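You operate a simulated robot arm through the tools that you are given. There is no shell and no other tool.

The job below is to be done with a simulated robot arm. You get a single attempt, and the scene is never put back.

## Task
Set the load mark to 25 cm and stack the three packs under it.
Fine: on the sample pallet: short pack on the pegged deck board, medium pack on the board by the load post, the long one across both.

It is judged by the outcome, as a careful person would: the job done as asked, and still so three seconds after it is handed in. It fails if anything else is knocked over, pushed out of place, dropped, spilled or broken.

## Robot
A 6-joint arm with a two-finger gripper, fixed in place. Base frame: the origin is at the foot of the arm, x ahead of it, y to its left, z up; the work surface is at about z = 500. Units: mm, rad, N and s.
Its first joint turns from -2.897 to 2.897 rad. Payload 3.43 kg.
Tool frame: the origin (TCP) lies between the finger pads and is the grasp point; the fingertips stand 20 mm ahead of it; z points along the fingers, y is the line along which they close. The gripper opens to 190 mm. The gripper's body begins 248 mm behind the TCP.
Orientation is that of the tool frame in the base frame, as a unit quaternion [x, y, z, w]. With the fingers straight down and closing along the base's y, the tool's x points along the base's -x, its y along +y and its z along -z.

## Interface
- The arm moves only by the tool apply_moves. Its argument "rows" is a list of rows, each a list of 7 numbers: the shift along the tool's x, y, z in mm, then the turn, a rotation vector about the tool's x, y, z in rad, then the opening, from 0 (shut) to 1 (fully open). In form: [[x, y, z, wx, wy, wz, hand], ...]. A call has 1 to 20 rows; each row is the pose to reach, as a shift and turn from the pose commanded when the call began, along the tool's axes at that moment. Rows are played at 5 a second. More than 50 mm and 0.15 rad between two rows, or a gripper value outside its range, and nothing of the call is played. A pose out of reach is approached as far as the arm can. The call stops where the force on the tool passes 40 N (or 10 N more than at its start, if that is more) or the arm is blocked; 0.2 s more then pass. Each finger travels about 153 mm/s and halts on what it meets, pressing with about 36 N; the grip force reading is that of the motor and also rises with nothing between the fingers. The clock runs only during rows and for 0.2 s after the last one: add rows that repeat a pose to give the fingers time. The reply holds the time, the measured pose of the TCP, the force on the tool along the base axes, the opening and the grip force, in the units named above and with some noise, with the torque about the TCP (base axes, N m) and any sound that the robot's microphone picked up.
- Cameras (640 x 400 px; columns grow to the right, rows downward): "scene" is fixed at [399.4, -652.2, 1150]; the picture's right is [0.96, -0.28, 0.00], its down [-0.28, -0.95, -0.10] and it looks along [0.03, 0.10, -0.99] (base axes); focal length 214 px, centre (320, 200). "wrist" rides on the gripper at [70, -8, -288] in the tool frame; the picture's right is [0.12, 0.99, 0.00], its down [-0.96, 0.12, -0.25] and it looks along [-0.24, 0.03, 0.97] (tool axes); focal length 261 px, centre (320, 200). There is no depth. A picture from a camera that has moved, and an enlarged one, comes with that camera's place and axes in the base frame and with its lens.
- grab_frame(camera): a new picture of that camera. It takes no simulated time.
- raise_lower(by): slides the trunk up (or, below 0, down) by that many mm; the arm rides with it, the base frame stays. It gives what a move gives, with no picture.
- zoom(camera, box): a new picture of the part [left, top, right, bottom] of that camera's present view, enlarged. It takes no simulated time.
- hand_in(): hands the job in; it is judged then, once.

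Places have to be worked out from the pictures, the camera data and where the tool is seen. Open the gripper and draw the arm clear of the work before you hand the job in, unless the task says otherwise.

The tools are called after "Emit:" by a JSON object that holds its "fn" and its "kwargs". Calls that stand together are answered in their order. apply_moves: Moves the arm, as the interface text tells. Its arguments: {"type":"object","properties":{"rows":{"type":"array","items":{"type":"array","items":{"type":"number"}}}},"required":["rows"]} The other tools are called the same way: raise_lower (by) slides the trunk up or down; grab_frame (camera) takes a picture; zoom (camera, box) takes an enlarged picture of a part of a camera's view; hand_in () hands the job in.

At the start:

```text
t: 0.0
eef_pos: [629.5, -549.5, 1021.4]
tool_rot: [0.0, 1.0, 0.0, 0.0]
ft_force: [0.3, 0.2, 0.2]
moment: [-0.03, 0.0, 0.04]
width: 189.8
grasp_force: 0.1
trunk travel left (down, up): [-100.0, 340.0]
```

scene: 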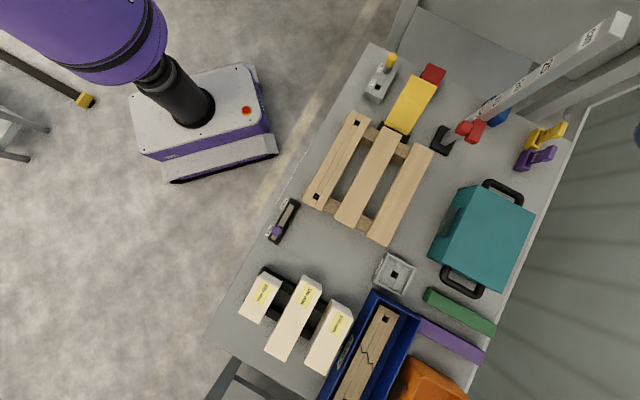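
wrist: 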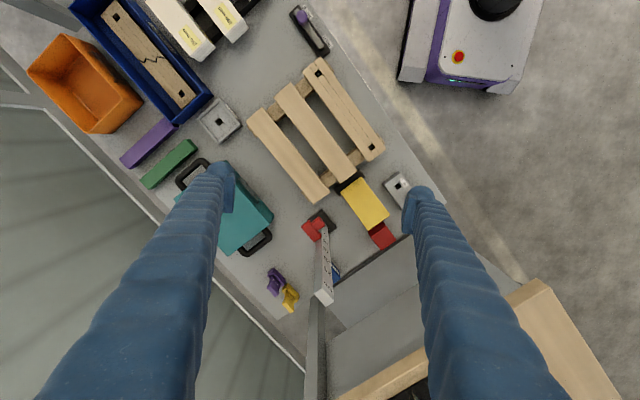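

I start by looking more closely at the pallet, the packs and the load post in both camera views.

Emit:
{"fn": "zoom", "kwargs": {"camera": "scene", "box": [420, 10, 640, 150]}}

Emit:
{"fn": "zoom", "kwargs": {"camera": "scene", "box": [200, 240, 420, 380]}}

Emit:
{"fn": "zoom", "kwargs": {"camera": "scene", "box": [280, 40, 480, 260]}}

Emit:
{"fn": "zoom", "kwargs": {"camera": "wrist", "box": [240, 160, 420, 340]}}

```text
2.86 times, centred on (530, 80) of scene
camera zoom: at [399.4, -652.2, 1150.0], right [0.96, -0.28, 0.0], down [-0.28, -0.95, -0.1], along [0.03, 0.1, -0.99], focal length 613 px, centre (-280, 543)
```

zoom: 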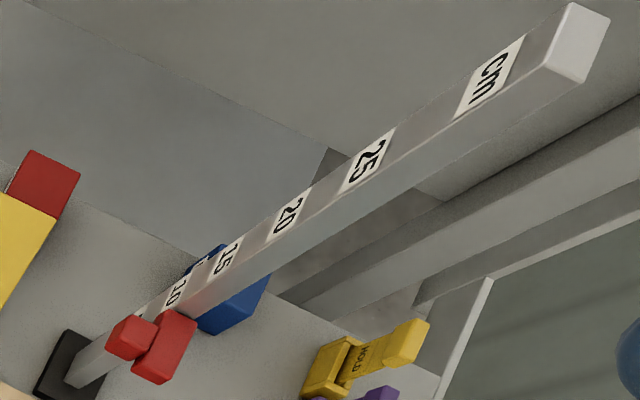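

```text
2.86 times, centred on (310, 310) of scene
camera zoom: at [399.4, -652.2, 1150.0], right [0.96, -0.28, 0.0], down [-0.28, -0.95, -0.1], along [0.03, 0.1, -0.99], focal length 613 px, centre (349, -114)
```

zoom: 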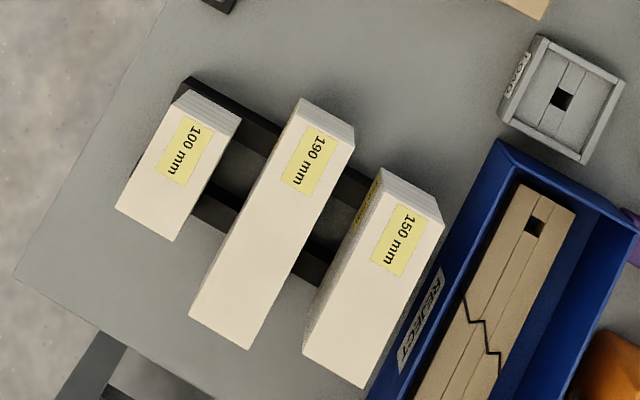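

```text
1.82 times, centred on (380, 150) of scene
camera zoom: at [399.4, -652.2, 1150.0], right [0.96, -0.28, 0.0], down [-0.28, -0.95, -0.1], along [0.03, 0.1, -0.99], focal length 390 px, centre (211, 291)
```

zoom: 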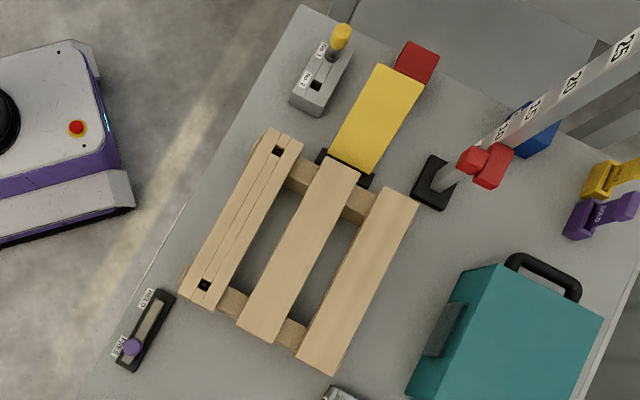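

```text
2.22 times, centred on (330, 250) of wrist
camera zoom: at [560.1, -558.0, 1308.8], right [-0.12, 0.99, 0.0], down [0.96, 0.12, 0.25], along [0.24, 0.03, -0.97], focal length 579 px, centre (298, 89)
```

zoom: 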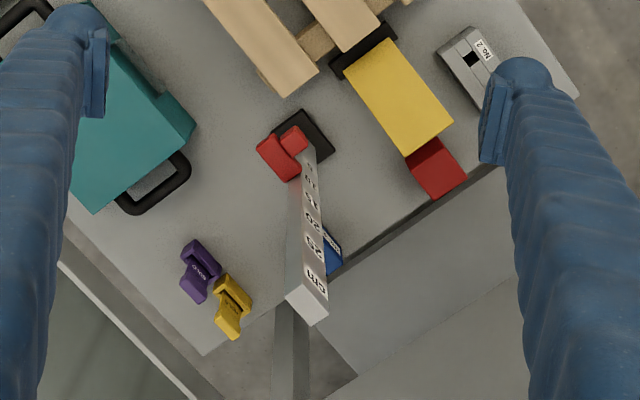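

Several labelled fixtures sit around the pallet, so I zoom tighter to read them before touching anything.

Emit:
{"fn": "zoom", "kwargs": {"camera": "scene", "box": [260, 190, 310, 250]}}

Emit:
{"fn": "zoom", "kwargs": {"camera": "scene", "box": [355, 45, 455, 145]}}

Emit:
{"fn": "zoom", "kwargs": {"camera": "scene", "box": [425, 90, 575, 180]}}

Emit:
{"fn": "zoom", "kwargs": {"camera": "scene", "box": [295, 100, 385, 220]}}

Emit:
{"fn": "zoom", "kwargs": {"camera": "scene", "box": [360, 240, 430, 300]}}

Emit:
{"fn": "zoom", "kwargs": {"camera": "wrist", "box": [280, 0, 420, 100]}}

```text
6.67 times, centred on (285, 220) of scene
camera zoom: at [399.4, -652.2, 1150.0], right [0.96, -0.28, 0.0], down [-0.28, -0.95, -0.1], along [0.03, 0.1, -0.99], focal length 1430 px, centre (553, 67)
```

zoom: 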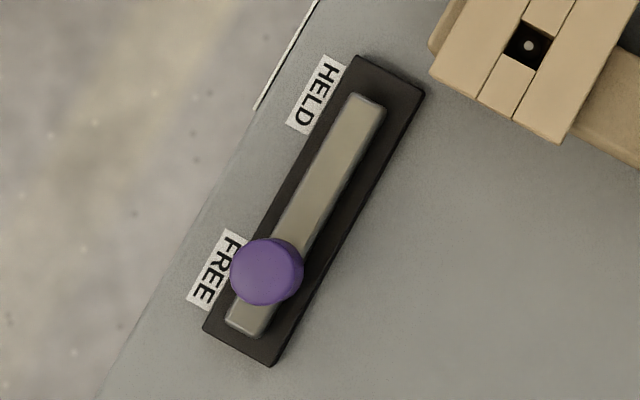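

```text
4.00 times, centred on (405, 95) of scene
camera zoom: at [399.4, -652.2, 1150.0], right [0.96, -0.28, 0.0], down [-0.28, -0.95, -0.1], along [0.03, 0.1, -0.99], focal length 858 px, centre (-20, 620)
```

zoom: 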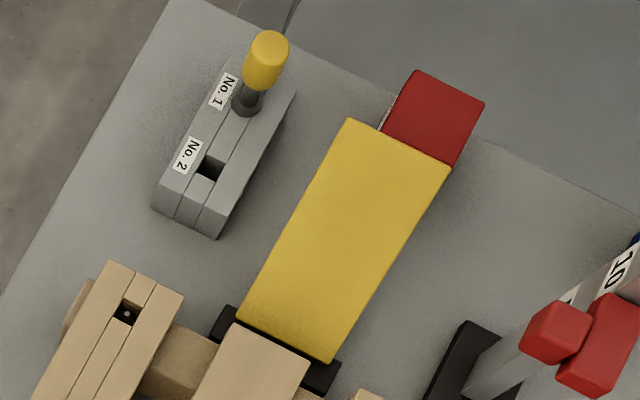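

```text
4.27 times, centred on (500, 135) of scene
camera zoom: at [399.4, -652.2, 1150.0], right [0.96, -0.28, 0.0], down [-0.28, -0.95, -0.1], along [0.03, 0.1, -0.99], focal length 915 px, centre (-448, 477)
```

zoom: 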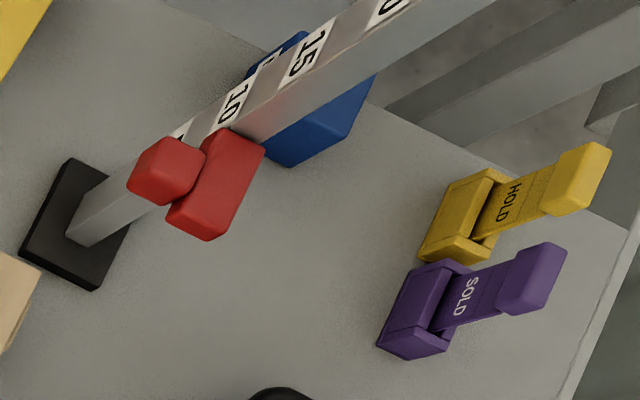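

```text
3.33 times, centred on (340, 160) of scene
camera zoom: at [399.4, -652.2, 1150.0], right [0.96, -0.28, 0.0], down [-0.28, -0.95, -0.1], along [0.03, 0.1, -0.99], focal length 715 px, centre (253, 333)
```

zoom: 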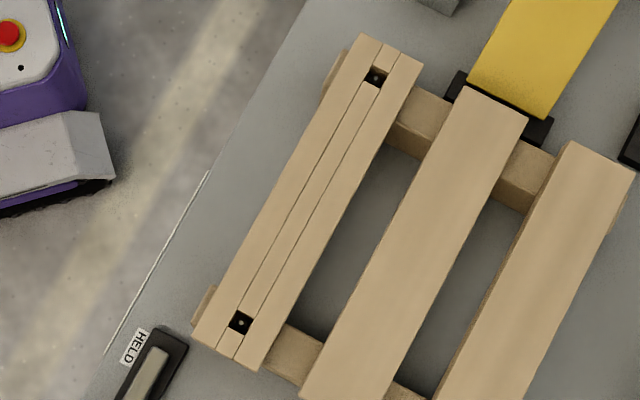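

```text
6.67 times, centred on (395, 270) of scene
camera zoom: at [399.4, -652.2, 1150.0], right [0.96, -0.28, 0.0], down [-0.28, -0.95, -0.1], along [0.03, 0.1, -0.99], focal length 1430 px, centre (-180, -267)
```

zoom: 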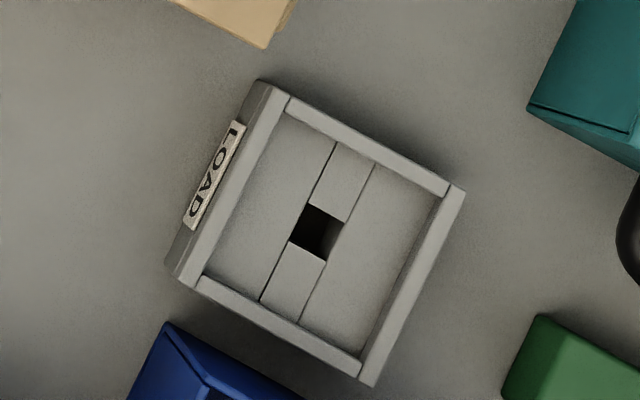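

```text
4.00 times, centred on (350, 50) of wrist
camera zoom: at [560.1, -558.0, 1308.8], right [-0.12, 0.99, 0.0], down [0.96, 0.12, 0.25], along [0.24, 0.03, -0.97], focal length 1043 px, centre (200, 800)
```

zoom: 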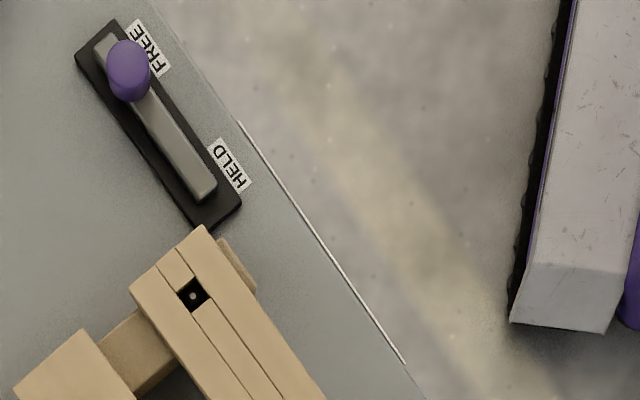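

The purple slide reads FREE/HELD and is not part of this job. I can see a pallet with one board that has holes (robot side) and a post with a red slider near z≈620. I tilt the wrist toward the post to see how the slider is built.

Emit:
{"fn": "apply_moves", "kwargs": {"rows": [[3.7, 18.7, 15, 0.027, -0.097, 0.065, 1], [7.4, 37.4, 30, 0.055, -0.195, 0.13, 1], [11.1, 56, 45, 0.082, -0.292, 0.194, 1], [14.8, 74.7, 60, 0.11, -0.39, 0.259, 1], [18.4, 93.4, 75, 0.137, -0.487, 0.324, 1], [22.1, 112, 90, 0.164, -0.585, 0.389, 1], [25.8, 131, 105, 0.192, -0.682, 0.453, 1], [29.5, 149.5, 121, 0.219, -0.78, 0.518, 1]]}}

Emit:
{"fn": "grab_frame", "kwargs": {"camera": "wrist"}}

Emit:
{"fn": "grab_frame", "kwargs": {"camera": "scene"}}

```text
t: 2.0
eef_pos: [594.9, -209.0, 885.7]
tool_rot: [0.017, 0.941, 0.085, 0.327]
ft_force: [-0.2, -0.4, 0.1]
moment: [0.08, 0.03, 0.06]
width: 189.8
grasp_force: 0.2
out of reach, approached as far as the arm can: row 6, 7, 8
trunk travel left (down, up): [-100.0, 340.0]
stopped in row 8: the arm was blocked; the commanded pose is now the measured one
```

```text
taken
camera wrist: at [363.4, -254.5, 1064.2], right [-0.12, 0.99, 0.1], down [0.6, -0.01, 0.8], along [0.79, 0.15, -0.59], focal length 261 px, centre (320, 200)
```

wrist: 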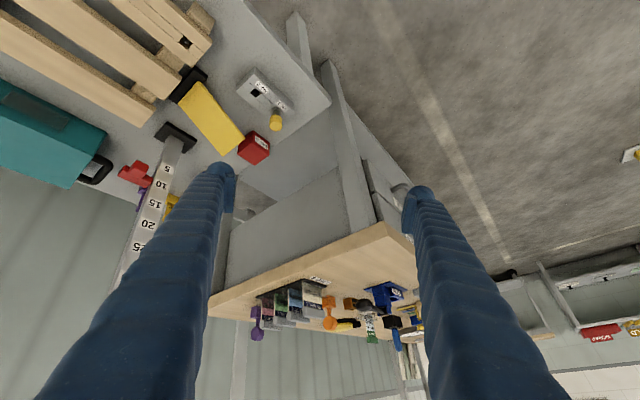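

```text
taken
```

scene: 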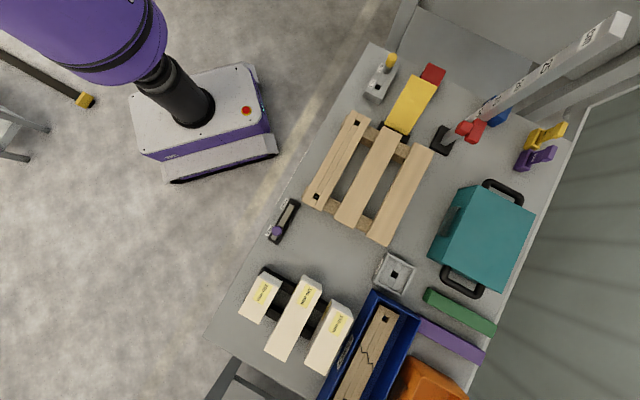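

The arm stopped short of my commanded pose, at (595,-209,886), because it was out of reach there. This viewpoint still shows the label face, so I zoom in on the post and slider.

Emit:
{"fn": "zoom", "kwargs": {"camera": "wrist", "box": [100, 110, 200, 210]}}

Emit:
{"fn": "zoom", "kwargs": {"camera": "wrist", "box": [110, 120, 180, 280]}}

Emit:
{"fn": "zoom", "kwargs": {"camera": "wrist", "box": [150, 50, 300, 170]}}

```text
4.00 times, centred on (150, 160) of wrist
camera zoom: at [363.4, -254.5, 1064.2], right [-0.12, 0.99, 0.1], down [0.6, -0.01, 0.8], along [0.79, 0.15, -0.59], focal length 1043 px, centre (1000, 360)
```

zoom: 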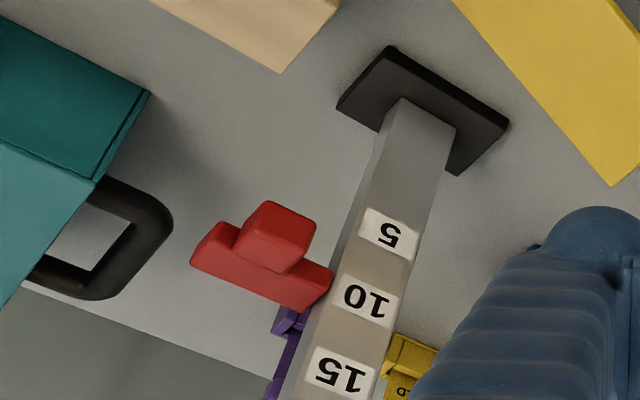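

```text
2.50 times, centred on (145, 200) of wrist
camera zoom: at [363.4, -254.5, 1064.2], right [-0.12, 0.99, 0.1], down [0.6, -0.01, 0.8], along [0.79, 0.15, -0.59], focal length 652 px, centre (758, 200)
```

zoom: 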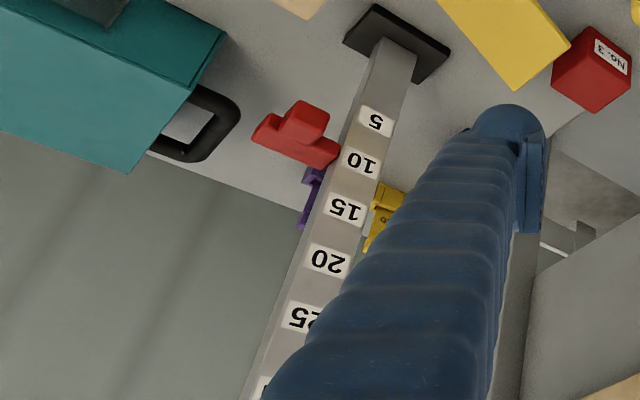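

```text
3.33 times, centred on (225, 110) of wrist
camera zoom: at [363.4, -254.5, 1064.2], right [-0.12, 0.99, 0.1], down [0.6, -0.01, 0.8], along [0.79, 0.15, -0.59], focal length 869 px, centre (637, 500)
```

zoom: 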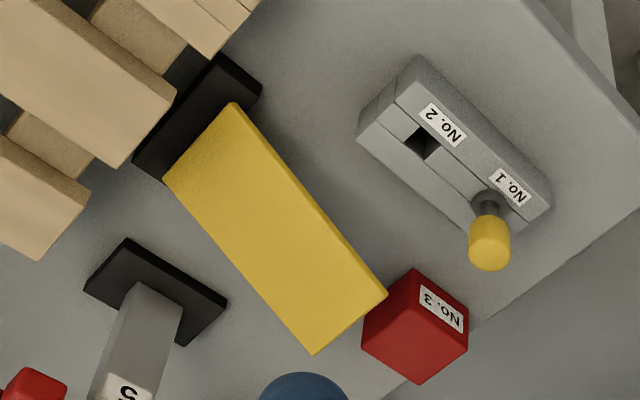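

The slider is a horizontal red bar sticking out of the post at about (806,-551,668), roughly the "10" line. It has a cube handle at about (785,-535,667) facing the pallet. Scale zero is near z≈573, which is deck level. I bring the tool back to pointing straight down.

Emit:
{"fn": "apply_moves", "kwargs": {"rows": [[-13, -24, -16.3, 0.025, 0.095, -0.005, 1], [-26, -48, -32.6, 0.049, 0.19, -0.01, 1], [-39, -72, -49, 0.074, 0.286, -0.015, 1], [-52, -96, -65, 0.099, 0.381, -0.02, 1], [-65, -120, -81.6, 0.124, 0.476, -0.025, 1], [-78, -144, -98, 0.148, 0.572, -0.03, 1], [-91, -168.5, -114.2, 0.173, 0.667, -0.035, 1]]}}

Emit:
{"fn": "grab_frame", "kwargs": {"camera": "wrist"}}

```text
t: 3.6
eef_pos: [600.5, -397.3, 1002.6]
tool_rot: [-0.001, 1.0, -0.001, -0.001]
ft_force: [0.3, -0.2, -0.8]
moment: [-0.02, 0.02, 0.0]
width: 189.9
grasp_force: 0.0
trunk travel left (down, up): [-100.0, 340.0]
```

```text
taken
camera wrist: at [530.0, -406.7, 1290.5], right [-0.12, 0.99, 0.0], down [0.96, 0.12, 0.25], along [0.24, 0.03, -0.97], focal length 261 px, centre (320, 200)
```

wrist: 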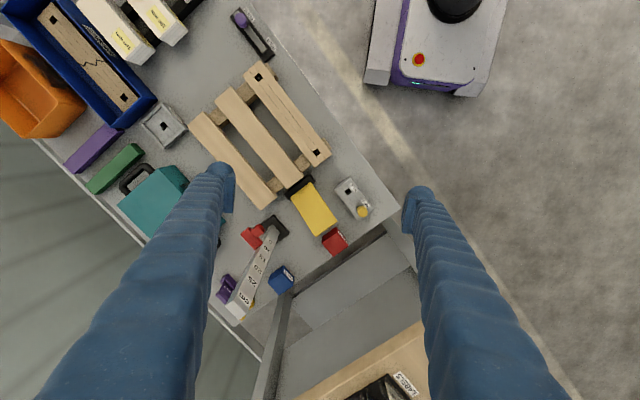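

The tool points down again with good tracking. I zoom on the slider and on the packs from here.

Emit:
{"fn": "zoom", "kwargs": {"camera": "wrist", "box": [215, 200, 305, 260]}}

Emit:
{"fn": "zoom", "kwargs": {"camera": "wrist", "box": [60, 0, 220, 70]}}

Emit:
{"fn": "zoom", "kwargs": {"camera": "scene", "box": [235, 260, 365, 380]}}

Emit:
{"fn": "zoom", "kwargs": {"camera": "scene", "box": [450, 95, 510, 160]}}

```text
6.67 times, centred on (260, 230) of wrist
camera zoom: at [530.0, -406.7, 1290.5], right [-0.12, 0.99, 0.0], down [0.96, 0.12, 0.25], along [0.24, 0.03, -0.97], focal length 1738 px, centre (720, 0)
```

zoom: 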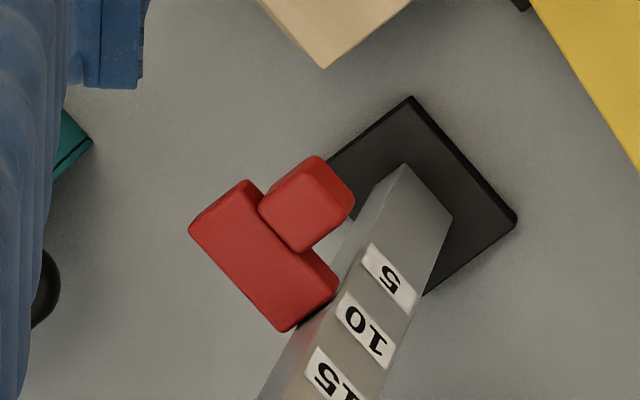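

```text
4.00 times, centred on (140, 35) of wrist
camera zoom: at [530.0, -406.7, 1290.5], right [-0.12, 0.99, 0.0], down [0.96, 0.12, 0.25], along [0.24, 0.03, -0.97], focal length 1043 px, centre (1040, 860)
```

zoom: 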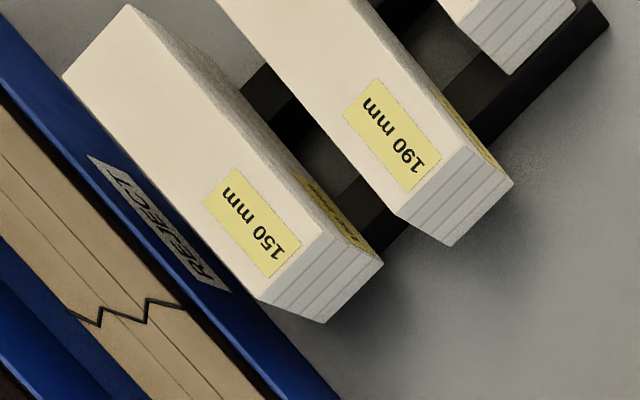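

```text
3.33 times, centred on (300, 320) of scene
camera zoom: at [399.4, -652.2, 1150.0], right [0.96, -0.28, 0.0], down [-0.28, -0.95, -0.1], along [0.03, 0.1, -0.99], focal length 715 px, centre (387, -200)
```

zoom: 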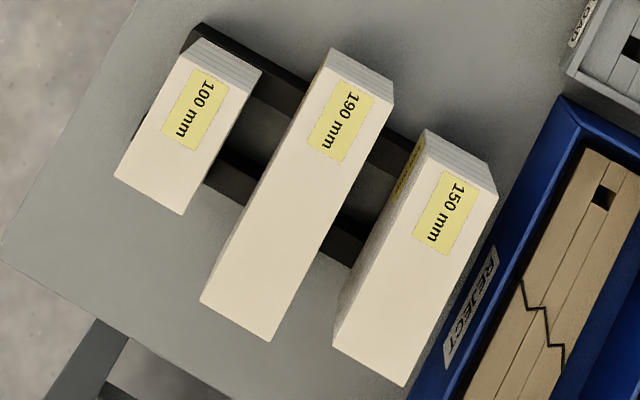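

```text
6.15 times, centred on (480, 128) of scene
camera zoom: at [399.4, -652.2, 1150.0], right [0.96, -0.28, 0.0], down [-0.28, -0.95, -0.1], along [0.03, 0.1, -0.99], focal length 1320 px, centre (-665, 646)
```

zoom: 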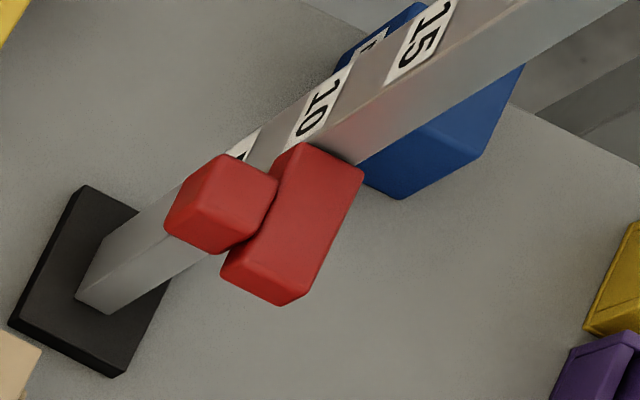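

The packs look like roughly 60×60 mm bricks on a rack, with 100 mm between centres and tops at z≈586. I zoom in harder on the slider to get its edges.

Emit:
{"fn": "zoom", "kwargs": {"camera": "wrist", "box": [236, 218, 276, 250]}}

Emit:
{"fn": "zoom", "kwargs": {"camera": "scene", "box": [455, 110, 495, 145]}}

Emit:
{"fn": "zoom", "kwargs": {"camera": "scene", "box": [420, 170, 550, 310]}}

```text
12.50 times, centred on (256, 234) of wrist
camera zoom: at [530.0, -406.7, 1290.5], right [-0.12, 0.99, 0.0], down [0.96, 0.12, 0.25], along [0.24, 0.03, -0.97], focal length 3258 px, centre (1120, -225)
```

zoom: 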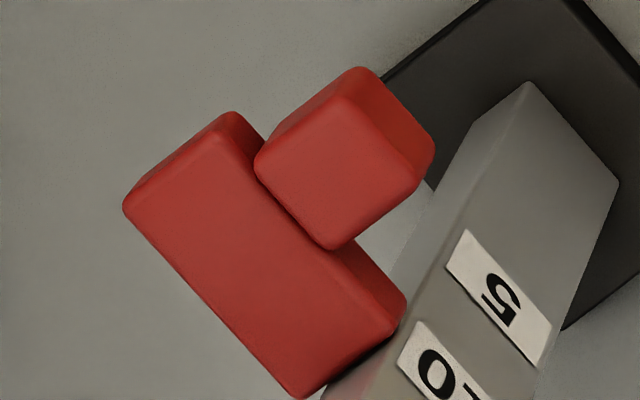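

```text
11.43 times, centred on (475, 128) of scene
camera zoom: at [399.4, -652.2, 1150.0], right [0.96, -0.28, 0.0], down [-0.28, -0.95, -0.1], along [0.03, 0.1, -0.99], focal length 2451 px, centre (-1451, 1029)
```

zoom: 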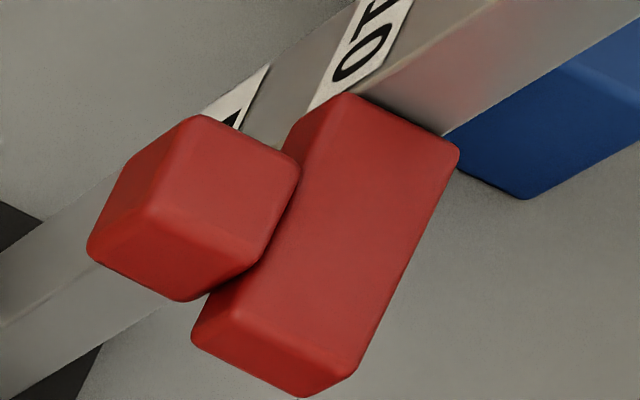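

```text
2.86 times, centred on (485, 240) of scene
camera zoom: at [399.4, -652.2, 1150.0], right [0.96, -0.28, 0.0], down [-0.28, -0.95, -0.1], along [0.03, 0.1, -0.99], focal length 613 px, centre (-151, 86)
```

zoom: 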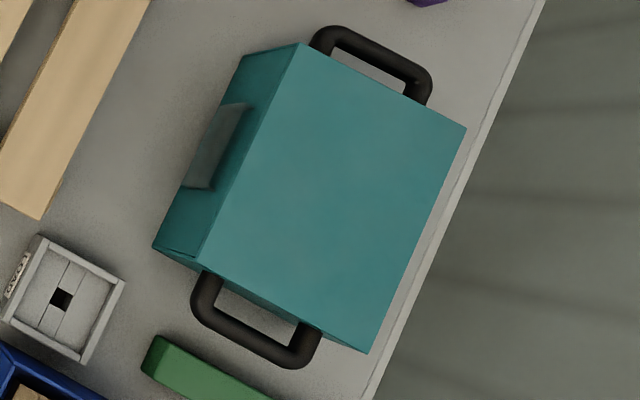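

From these views, the cube front face is near p=917 and the bar back near p=968 (p measured along (0.7,-0.7)), so the grip centre is about (791,-542,668). I move above it at a safe height and yaw 45° so the fingers will straddle the cube and bar, with the opening cut to about 90 mm.

Emit:
{"fn": "apply_moves", "kwargs": {"rows": [[-31.8, -24, 0, 0, 0, -0.131, 0.8], [-63.6, -48.1, 0, 0, 0, -0.262, 0.7], [-95.4, -72.1, 0, 0, 0, -0.393, 0.6], [-127.2, -96.2, 0, 0, 0, -0.524, 0.5], [-159, -120.2, 0, 0, 0, -0.654, 0.47], [-190.8, -144.3, 0, 0, 0, -0.785, 0.47], [-190.8, -144.3, 0, 0, 0, -0.785, 0.47]]}}

Emit:
{"fn": "grab_frame", "kwargs": {"camera": "wrist"}}

Emit:
{"fn": "grab_frame", "kwargs": {"camera": "scene"}}

```text
t: 5.2
eef_pos: [789.2, -545.9, 999.1]
tool_rot: [-0.383, 0.924, 0.001, 0.0]
ft_force: [0.1, -0.2, 0.1]
moment: [0.11, -0.02, -0.01]
width: 89.4
grasp_force: 0.1
trunk travel left (down, up): [-100.0, 340.0]
```

```text
taken
camera wrist: at [744.9, -602.5, 1287.2], right [-0.79, 0.62, 0.0], down [0.6, 0.76, 0.25], along [0.15, 0.19, -0.97], focal length 261 px, centre (320, 200)
```

wrist: 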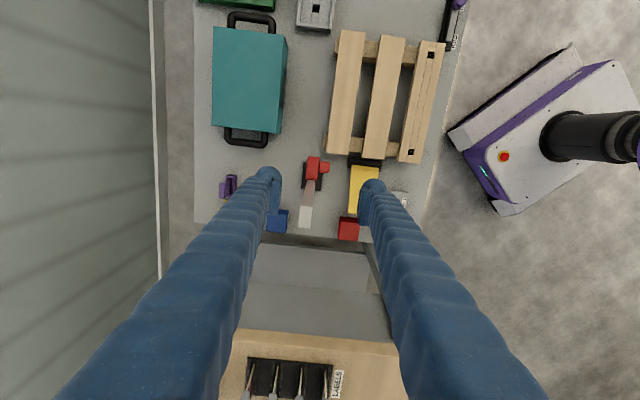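

```text
taken
```

scene: 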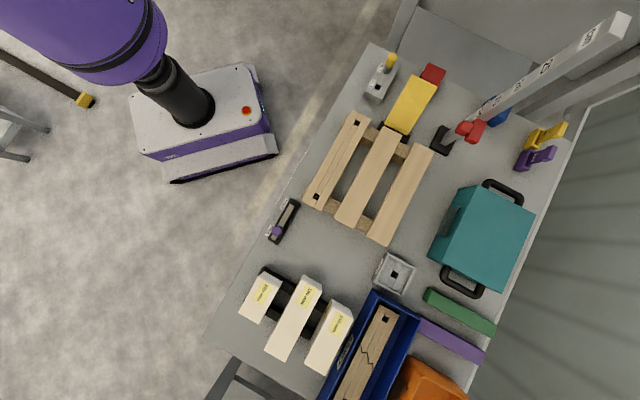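

Yaw +45° is reachable and the fingers are aligned with the pallet axes. I zoom to check the slider's position under the fingers.

Emit:
{"fn": "zoom", "kwargs": {"camera": "wrist", "box": [285, 145, 345, 235]}}

Emit:
{"fn": "zoom", "kwargs": {"camera": "wrist", "box": [295, 150, 335, 200]}}

```text
4.44 times, centred on (315, 190) of wrist
camera zoom: at [744.9, -602.5, 1287.2], right [-0.79, 0.62, 0.0], down [0.6, 0.76, 0.25], along [0.15, 0.19, -0.97], focal length 1158 px, centre (342, 244)
```

zoom: 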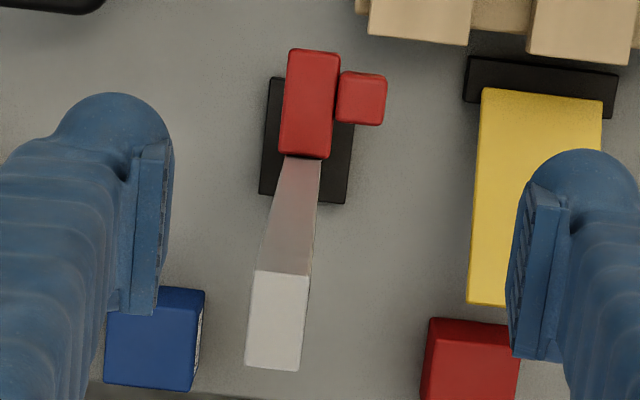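

```text
8.00 times, centred on (315, 175) of wrist
camera zoom: at [744.9, -602.5, 1287.2], right [-0.79, 0.62, 0.0], down [0.6, 0.76, 0.25], along [0.15, 0.19, -0.97], focal length 2085 px, centre (360, 400)
```

zoom: 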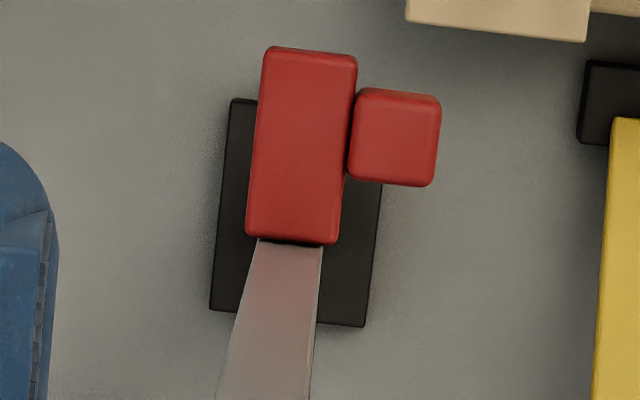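

The top view puts the cube and bar about 2.5 mm further along the closing axis than the TCP. I correct for that and descend to z≈720, leaving the tips above the slider.

Emit:
{"fn": "apply_moves", "kwargs": {"rows": [[-1.3, -2.5, 40, 0, 0, 0, 0.47], [-1.3, -2.5, 80, 0, 0, 0, 0.47], [-1.3, -2.5, 120, 0, 0, 0, 0.47], [-1.3, -2.5, 160, 0, 0, 0, 0.47], [-1.3, -2.5, 200, 0, 0, 0, 0.47], [-1.3, -2.5, 240, 0, 0, 0, 0.47], [-1.3, -2.5, 280, 0, 0, 0, 0.47]]}}

Emit:
{"fn": "grab_frame", "kwargs": {"camera": "wrist"}}

Emit:
{"fn": "zoom", "kwargs": {"camera": "scene", "box": [430, 60, 580, 180]}}

```text
t: 6.8
eef_pos: [795.1, -544.7, 721.7]
tool_rot: [-0.382, 0.924, 0.001, 0.0]
ft_force: [0.6, -0.8, -0.4]
moment: [0.01, 0.05, -0.01]
width: 89.0
grasp_force: 0.1
trunk travel left (down, up): [-100.0, 340.0]
```

```text
taken
camera wrist: at [750.9, -600.4, 1008.7], right [-0.79, 0.62, 0.0], down [0.6, 0.76, 0.25], along [0.15, 0.19, -0.97], focal length 261 px, centre (320, 200)
```

wrist: 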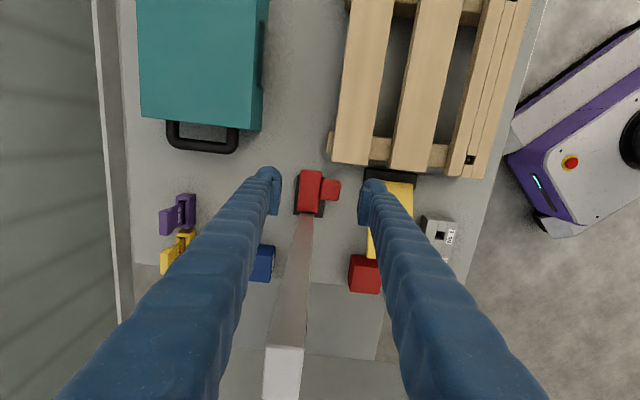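

```text
3.33 times, centred on (505, 120) of scene
camera zoom: at [399.4, -652.2, 1150.0], right [0.96, -0.28, 0.0], down [-0.28, -0.95, -0.1], along [0.03, 0.1, -0.99], focal length 715 px, centre (-297, 467)
```

zoom: 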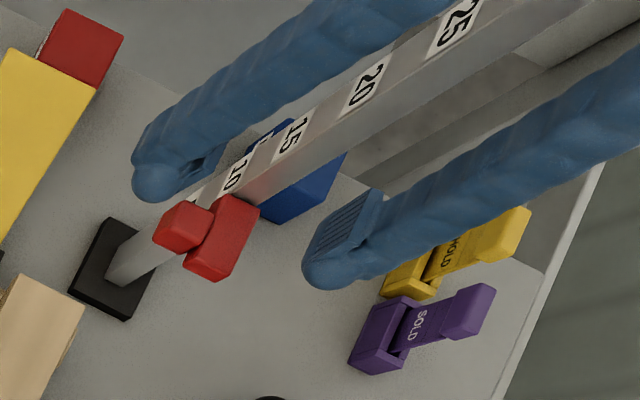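

The fingers straddle the slider symmetrically. I zoom once more to check the fore-aft alignment before lowering onto it.

Emit:
{"fn": "zoom", "kwargs": {"camera": "wrist", "box": [255, 155, 385, 235]}}

```text
4.92 times, centred on (320, 195) of wrist
camera zoom: at [750.9, -600.4, 1008.7], right [-0.79, 0.62, 0.0], down [0.6, 0.76, 0.25], along [0.15, 0.19, -0.97], focal length 1283 px, centre (320, 225)
```

zoom: 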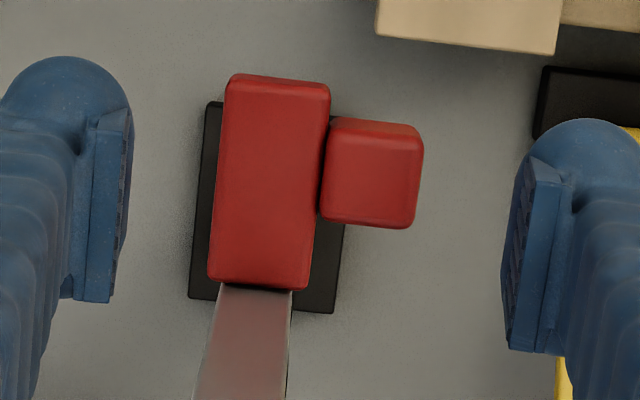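

The slider centre projects exactly where the TCP will arrive. I lower 54 mm to z≈668 and close on the cube and bar.

Emit:
{"fn": "apply_moves", "kwargs": {"rows": [[0, 0, 27, 0, 0, 0, 0.47], [0, 0, 54, 0, 0, 0, 0.47], [0, 0, 54, 0, 0, 0, 0.3], [0, 0, 54, 0, 0, 0, 0.1], [0, 0, 54, 0, 0, 0, 0.1]]}}

Emit:
{"fn": "zoom", "kwargs": {"camera": "wrist", "box": [255, 155, 385, 235]}}

Emit:
{"fn": "zoom", "kwargs": {"camera": "scene", "box": [430, 60, 580, 180]}}

```text
t: 8.0
eef_pos: [795.3, -543.9, 669.8]
tool_rot: [-0.383, 0.924, 0.0, 0.001]
ft_force: [8.7, -5.1, -0.4]
moment: [-0.14, -0.17, -0.02]
width: 52.7
grasp_force: 44.6
trunk travel left (down, up): [-100.0, 340.0]
```

```text
4.92 times, centred on (320, 195) of wrist
camera zoom: at [751.4, -599.6, 957.7], right [-0.79, 0.62, 0.0], down [0.6, 0.76, 0.25], along [0.15, 0.19, -0.97], focal length 1283 px, centre (320, 225)
```

zoom: 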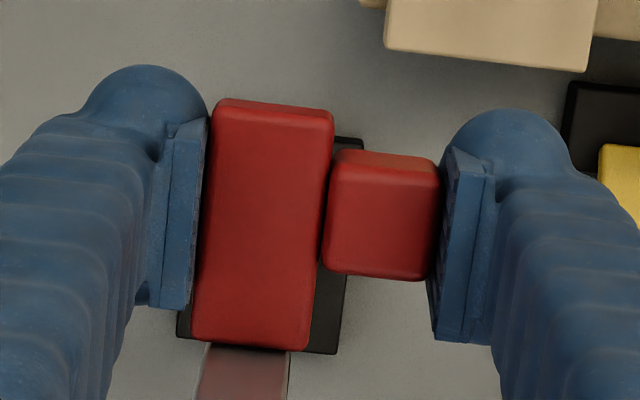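

```text
3.33 times, centred on (505, 120) of scene
camera zoom: at [399.4, -652.2, 1150.0], right [0.96, -0.28, 0.0], down [-0.28, -0.95, -0.1], along [0.03, 0.1, -0.99], focal length 715 px, centre (-297, 467)
```

zoom: 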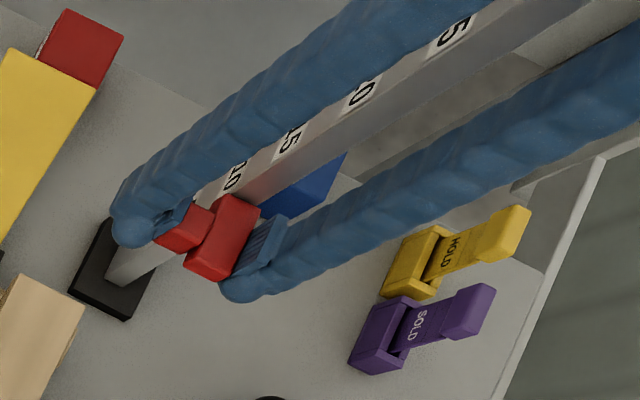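

The slider is gripped at 52.7 mm wide. I try a small 20 mm vertical lift with the trunk first, to check that it slides on the post.

Emit:
{"fn": "raise_lower", "kwargs": {"by": 20}}

Emit:
{"fn": "zoom", "kwargs": {"camera": "scene", "box": [430, 60, 580, 180]}}

```text
t: 8.7
eef_pos: [796.0, -544.8, 689.3]
tool_rot: [-0.383, 0.924, -0.001, 0.0]
ft_force: [11.8, -7.0, 1.5]
moment: [-0.18, -0.38, 0.05]
width: 52.4
grasp_force: 45.0
trunk travel left (down, up): [-120.0, 320.0]
```

```text
3.33 times, centred on (505, 120) of scene
camera zoom: at [399.4, -652.2, 1150.0], right [0.96, -0.28, 0.0], down [-0.28, -0.95, -0.1], along [0.03, 0.1, -0.99], focal length 715 px, centre (-297, 467)
```

zoom: 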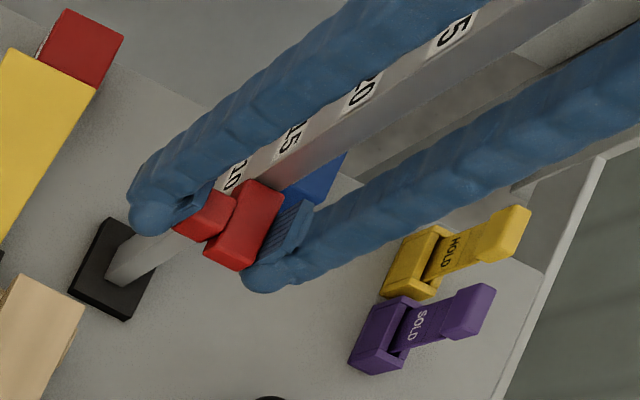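

The slider rises smoothly with only light lateral force. I continue up 110 mm (total 130) and then measure against the scale.

Emit:
{"fn": "raise_lower", "kwargs": {"by": 110}}

Emit:
{"fn": "zoom", "kwargs": {"camera": "scene", "box": [470, 30, 620, 150]}}

Emit:
{"fn": "grab_frame", "kwargs": {"camera": "wrist"}}

```text
t: 10.1
eef_pos: [796.6, -543.3, 798.7]
tool_rot: [-0.383, 0.924, 0.0, 0.0]
ft_force: [15.0, -11.6, 1.4]
moment: [-0.21, -0.26, 0.01]
width: 52.8
grasp_force: 44.6
trunk travel left (down, up): [-230.0, 210.0]
```

```text
3.33 times, centred on (545, 90) of scene
camera zoom: at [399.4, -652.2, 1150.0], right [0.96, -0.28, 0.0], down [-0.28, -0.95, -0.1], along [0.03, 0.1, -0.99], focal length 715 px, centre (-430, 567)
```

zoom: 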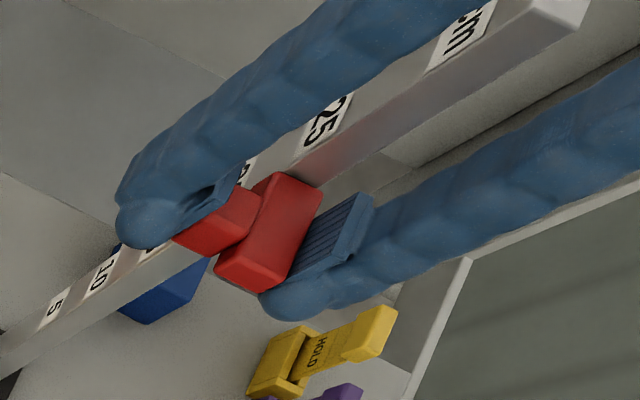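

```text
taken
camera wrist: at [751.6, -599.8, 1087.5], right [-0.79, 0.62, 0.0], down [0.6, 0.76, 0.25], along [0.15, 0.19, -0.97], focal length 261 px, centre (320, 200)
```

wrist: 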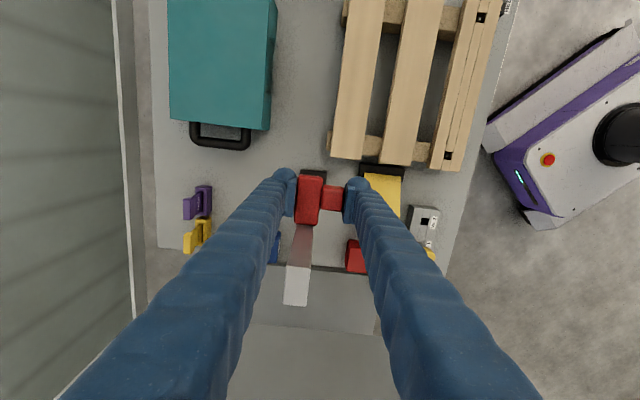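

The slider is now about 20 mm short of the 25 line. I raise the last 20 mm and then compare the bar with the label.

Emit:
{"fn": "raise_lower", "kwargs": {"by": 20}}

Emit:
{"fn": "zoom", "kwargs": {"camera": "scene", "box": [500, 40, 590, 110]}}

Emit:
{"fn": "zoom", "kwargs": {"camera": "wrist", "box": [270, 150, 370, 310]}}

```text
t: 10.8
eef_pos: [795.6, -543.0, 819.8]
tool_rot: [-0.383, 0.924, -0.001, 0.001]
ft_force: [17.1, -11.1, -0.1]
moment: [-0.05, 0.08, 0.01]
width: 52.6
grasp_force: 45.4
trunk travel left (down, up): [-250.0, 190.0]
```

```text
5.71 times, centred on (545, 75) of scene
camera zoom: at [399.4, -652.2, 1150.0], right [0.96, -0.28, 0.0], down [-0.28, -0.95, -0.1], along [0.03, 0.1, -0.99], focal length 1226 px, centre (-966, 914)
```

zoom: 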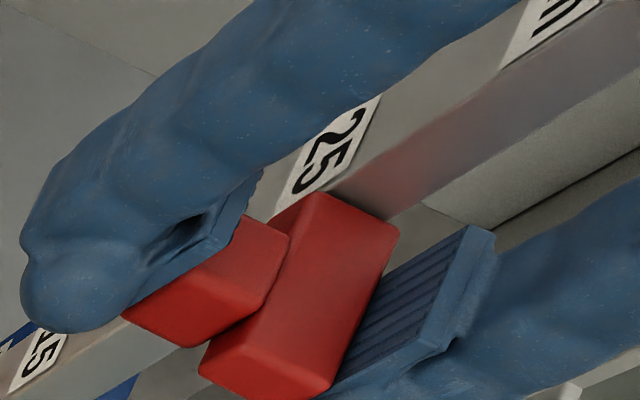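

```text
2.50 times, centred on (320, 230) of wrist
camera zoom: at [751.7, -599.8, 1107.3], right [-0.79, 0.62, 0.0], down [0.6, 0.76, 0.25], along [0.15, 0.19, -0.97], focal length 652 px, centre (320, 125)
```

zoom: 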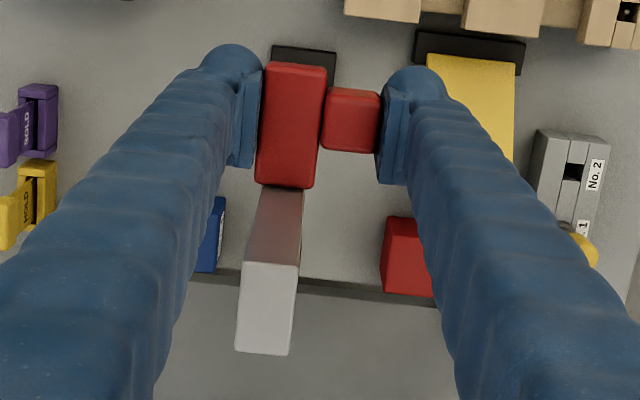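

The bar's top corner sits against the 25 label much as it did against the 10 label. I release to the earlier opening and back straight up, then measure it unobstructed.

Emit:
{"fn": "apply_moves", "kwargs": {"rows": [[0, 0, 0, 0, 0, 0, 0.3], [0, 0, 0, 0, 0, 0, 0.4], [0, 0, 0, 0, 0, 0, 0.47], [0, 0, -30, 0, 0, 0, 0.47], [0, 0, -60, 0, 0, 0, 0.47], [0, 0, -100, 0, 0, 0, 0.47]]}}

Emit:
{"fn": "zoom", "kwargs": {"camera": "scene", "box": [500, 40, 590, 110]}}

Emit:
{"fn": "zoom", "kwargs": {"camera": "wrist", "box": [270, 150, 370, 310]}}

```text
t: 12.2
eef_pos: [794.4, -543.9, 920.7]
tool_rot: [-0.383, 0.924, 0.0, 0.0]
ft_force: [0.0, 0.0, -0.9]
moment: [0.02, -0.01, 0.02]
width: 89.1
grasp_force: 0.0
trunk travel left (down, up): [-250.0, 190.0]
```

```text
5.71 times, centred on (545, 75) of scene
camera zoom: at [399.4, -652.2, 1150.0], right [0.96, -0.28, 0.0], down [-0.28, -0.95, -0.1], along [0.03, 0.1, -0.99], focal length 1226 px, centre (-966, 914)
```

zoom: 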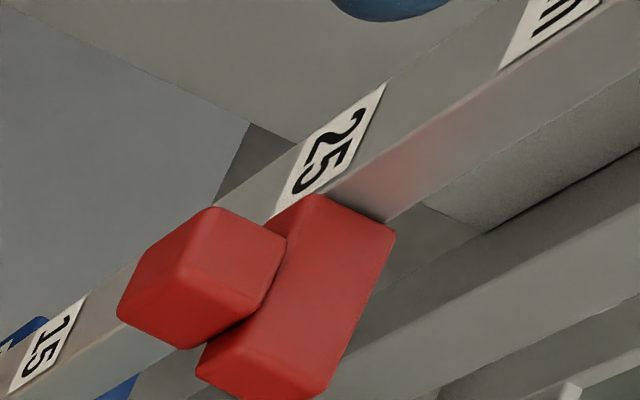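

```text
2.50 times, centred on (320, 230) of wrist
camera zoom: at [750.2, -600.6, 1208.9], right [-0.79, 0.62, 0.0], down [0.6, 0.76, 0.25], along [0.15, 0.19, -0.97], focal length 652 px, centre (320, 125)
```

zoom: 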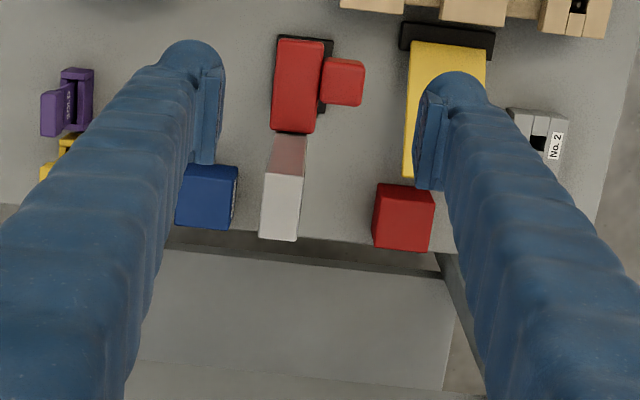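

The slider stays put where I left it. I zoom tightly to compare the bar's vertical centre with the 25 label.

Emit:
{"fn": "zoom", "kwargs": {"camera": "scene", "box": [515, 50, 565, 105]}}

Emit:
{"fn": "zoom", "kwargs": {"camera": "scene", "box": [430, 30, 620, 150]}}

```text
7.27 times, centred on (540, 78) of scene
camera zoom: at [399.4, -652.2, 1150.0], right [0.96, -0.28, 0.0], down [-0.28, -0.95, -0.1], along [0.03, 0.1, -0.99], focal length 1560 px, centre (-1280, 1091)
```

zoom: 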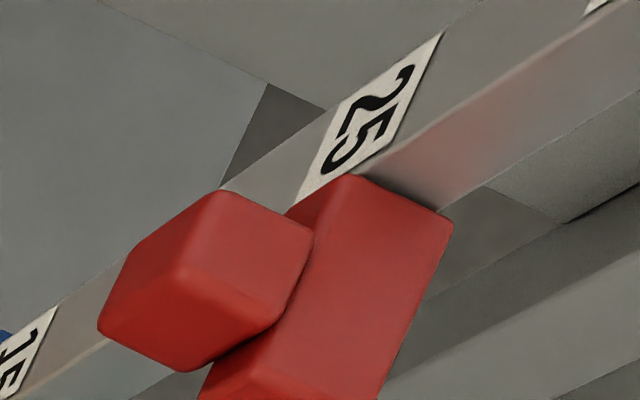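

```text
3.33 times, centred on (525, 90) of scene
camera zoom: at [399.4, -652.2, 1150.0], right [0.96, -0.28, 0.0], down [-0.28, -0.95, -0.1], along [0.03, 0.1, -0.99], focal length 715 px, centre (-363, 567)
```

zoom: 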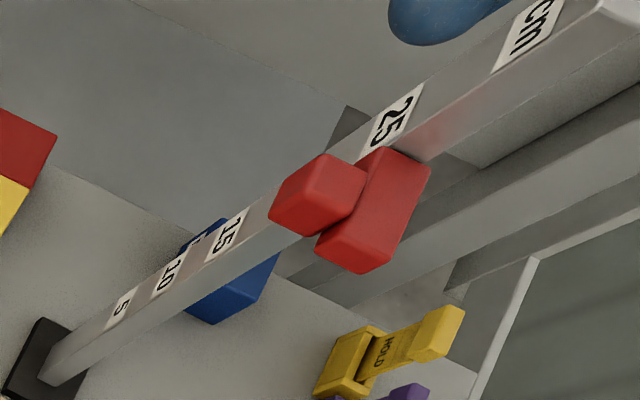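

The bar top sits about 4 mm under the label top at 25, the same offset as it had at 10, and my commanded rise was exactly 150 mm. So the mark is on 25. Next I carry the open gripper at this height towards the packs.

Emit:
{"fn": "apply_moves", "kwargs": {"rows": [[43, 18.7, 0, 0, 0, 0, 0.45], [86, 37.5, 0, 0, 0, 0, 0.45], [129, 56.2, 0, 0, 0, 0, 0.45], [172, 75, 0, 0, 0, 0, 0.45], [215, 93.7, 0, 0, 0, 0, 0.45], [258, 112.4, 0, 0, 0, 0, 0.45], [301, 131.2, 0, 0, 0, 0, 0.45], [344, 149.9, 0, 0, 0, 0, 0.45], [387.7, 168.6, 0, 0, 0, 0, 0.45]]}}

Emit:
{"fn": "grab_frame", "kwargs": {"camera": "wrist"}}

Emit:
{"fn": "grab_frame", "kwargs": {"camera": "scene"}}

```text
t: 14.2
eef_pos: [400.2, -700.5, 918.8]
tool_rot: [-0.383, 0.924, -0.001, 0.0]
ft_force: [0.4, 0.1, 0.4]
moment: [-0.03, -0.03, -0.02]
width: 85.3
grasp_force: 0.1
trunk travel left (down, up): [-250.0, 190.0]
```

```text
taken
camera wrist: at [355.5, -756.2, 1206.9], right [-0.79, 0.62, 0.0], down [0.6, 0.76, 0.25], along [0.15, 0.19, -0.97], focal length 261 px, centre (320, 200)
```

wrist: 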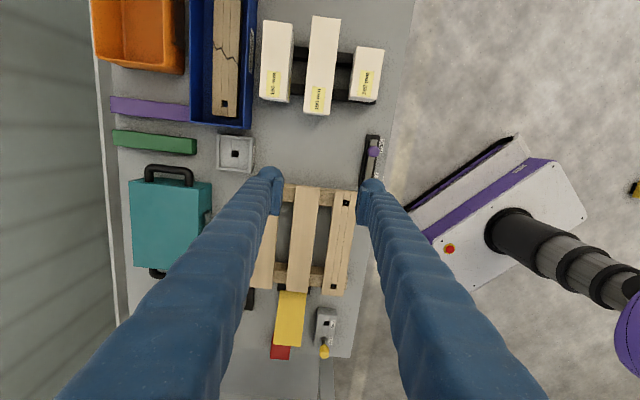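

```text
taken
```

scene: 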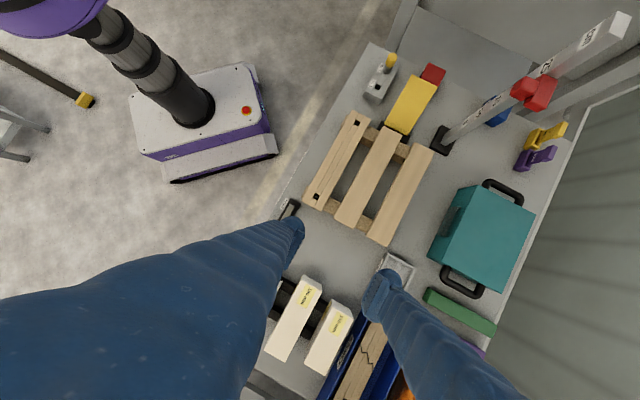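

The slider is still on 25 in the scene view. This aligned overhead view is good for measuring, so I zoom on the packs and on the pallet.

Emit:
{"fn": "zoom", "kwargs": {"camera": "wrist", "box": [250, 5, 400, 125]}}

Emit:
{"fn": "zoom", "kwargs": {"camera": "wrist", "box": [240, 175, 370, 305]}}

```text
3.33 times, centred on (325, 65) of wrist
camera zoom: at [355.5, -756.2, 1206.9], right [-0.79, 0.62, 0.0], down [0.6, 0.76, 0.25], along [0.15, 0.19, -0.97], focal length 869 px, centre (303, 650)
```

zoom: 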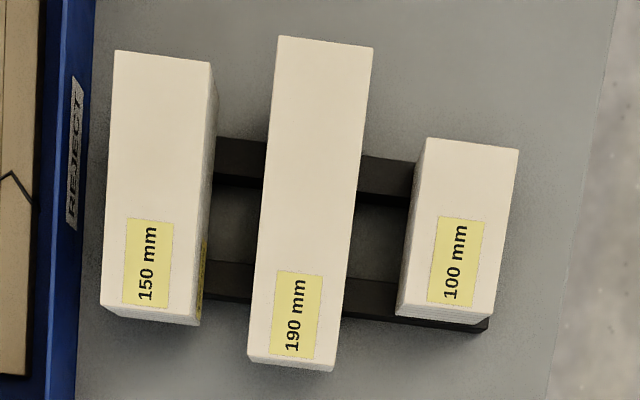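

```text
3.08 times, centred on (305, 240) of wrist
camera zoom: at [355.5, -756.2, 1206.9], right [-0.79, 0.62, 0.0], down [0.6, 0.76, 0.25], along [0.15, 0.19, -0.97], focal length 802 px, centre (366, 77)
```

zoom: 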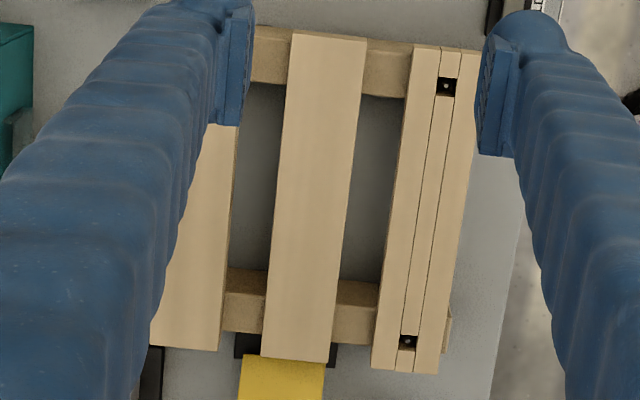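

All measurements agree: the pack centres are at p=700/800/900, q≈-426, tops z≈586. The pallet boards are at p=700/800/900, q from -159 to 140, deck z≈571. I lower the trunk back to its original level before picking.

Emit:
{"fn": "raise_lower", "kwargs": {"by": -150}}

```text
t: 15.9
eef_pos: [399.9, -698.8, 769.3]
tool_rot: [-0.383, 0.924, 0.0, 0.0]
ft_force: [0.5, -1.0, 0.1]
moment: [-0.04, -0.04, -0.02]
width: 85.5
grasp_force: 0.1
trunk travel left (down, up): [-100.0, 340.0]
```

I now move over the short (100 mm) pack at p≈699, q≈-426, stopping at z≈700 with the opening at about 85 mm.

Emit:
{"fn": "apply_moves", "kwargs": {"rows": [[36, 13, 11, 0, 0, 0, 0.45], [72, 26, 22, 0, 0, 0, 0.45], [107, 39.4, 33, 0, 0, 0, 0.45], [143, 52.5, 44, 0, 0, 0, 0.45], [179, 65.6, 55, 0, 0, 0, 0.45], [213.9, 78.7, 66, 0, 0, 0, 0.45], [213.9, 78.7, 66, 0, 0, 0, 0.45]]}}

Emit:
{"fn": "grab_frame", "kwargs": {"camera": "wrist"}}

```text
t: 17.5
eef_pos: [193.3, -795.4, 704.7]
tool_rot: [-0.384, 0.924, -0.001, 0.001]
ft_force: [0.1, 0.5, 0.1]
moment: [0.05, -0.05, -0.01]
width: 85.5
grasp_force: 0.1
trunk travel left (down, up): [-100.0, 340.0]
```

```text
taken
camera wrist: at [149.1, -851.4, 992.2], right [-0.79, 0.62, 0.0], down [0.6, 0.76, 0.25], along [0.15, 0.19, -0.97], focal length 261 px, centre (320, 200)
```

wrist: 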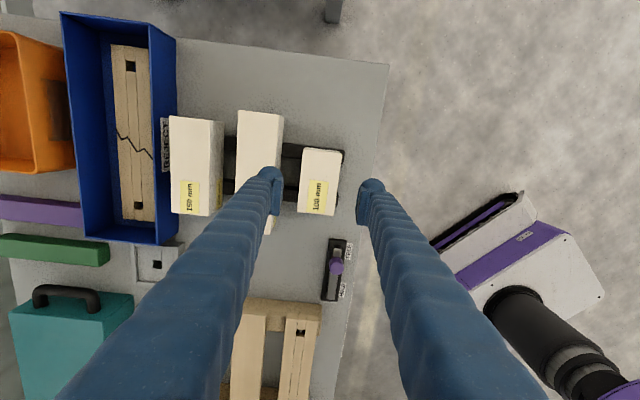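

The short pack's top centre sits on the tool axis in the picture. I descend to z≈556 and close on its 60 mm width.

Emit:
{"fn": "apply_moves", "kwargs": {"rows": [[0, 0, 40, 0, 0, 0, 0.45], [0, 0, 80, 0, 0, 0, 0.45], [0, 0, 120, 0, 0, 0, 0.45], [0, 0, 147, 0, 0, 0, 0.45], [0, 0, 147, 0, 0, 0, 0.45], [0, 0, 147, 0, 0, 0, 0.3], [0, 0, 147, 0, 0, 0, 0.15], [0, 0, 147, 0, 0, 0, 0.15]]}}

Emit:
{"fn": "grab_frame", "kwargs": {"camera": "wrist"}}

```text
t: 18.3
eef_pos: [197.1, -798.5, 597.3]
tool_rot: [-0.384, 0.923, -0.001, 0.0]
ft_force: [-1.8, 3.6, 11.7]
moment: [-0.42, -0.61, 0.1]
width: 83.9
grasp_force: 0.2
trunk travel left (down, up): [-100.0, 340.0]
stopped in row 4: the force on the tool passed its limit at 92 N (the readings are from after the stop); the commanded pose is now the measured one
```

```text
taken
camera wrist: at [152.7, -854.1, 884.7], right [-0.79, 0.62, 0.0], down [0.6, 0.76, 0.25], along [0.15, 0.19, -0.97], focal length 261 px, centre (320, 200)
```

wrist: 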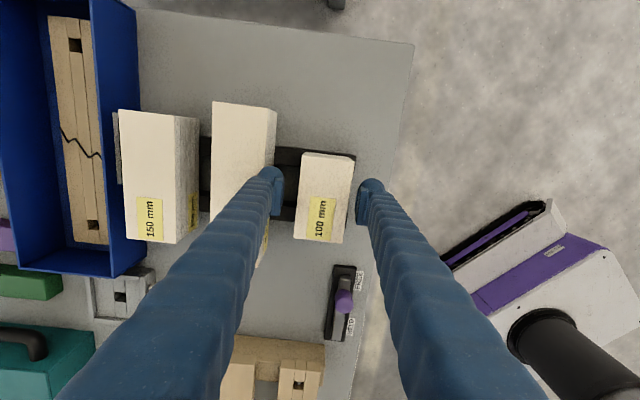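

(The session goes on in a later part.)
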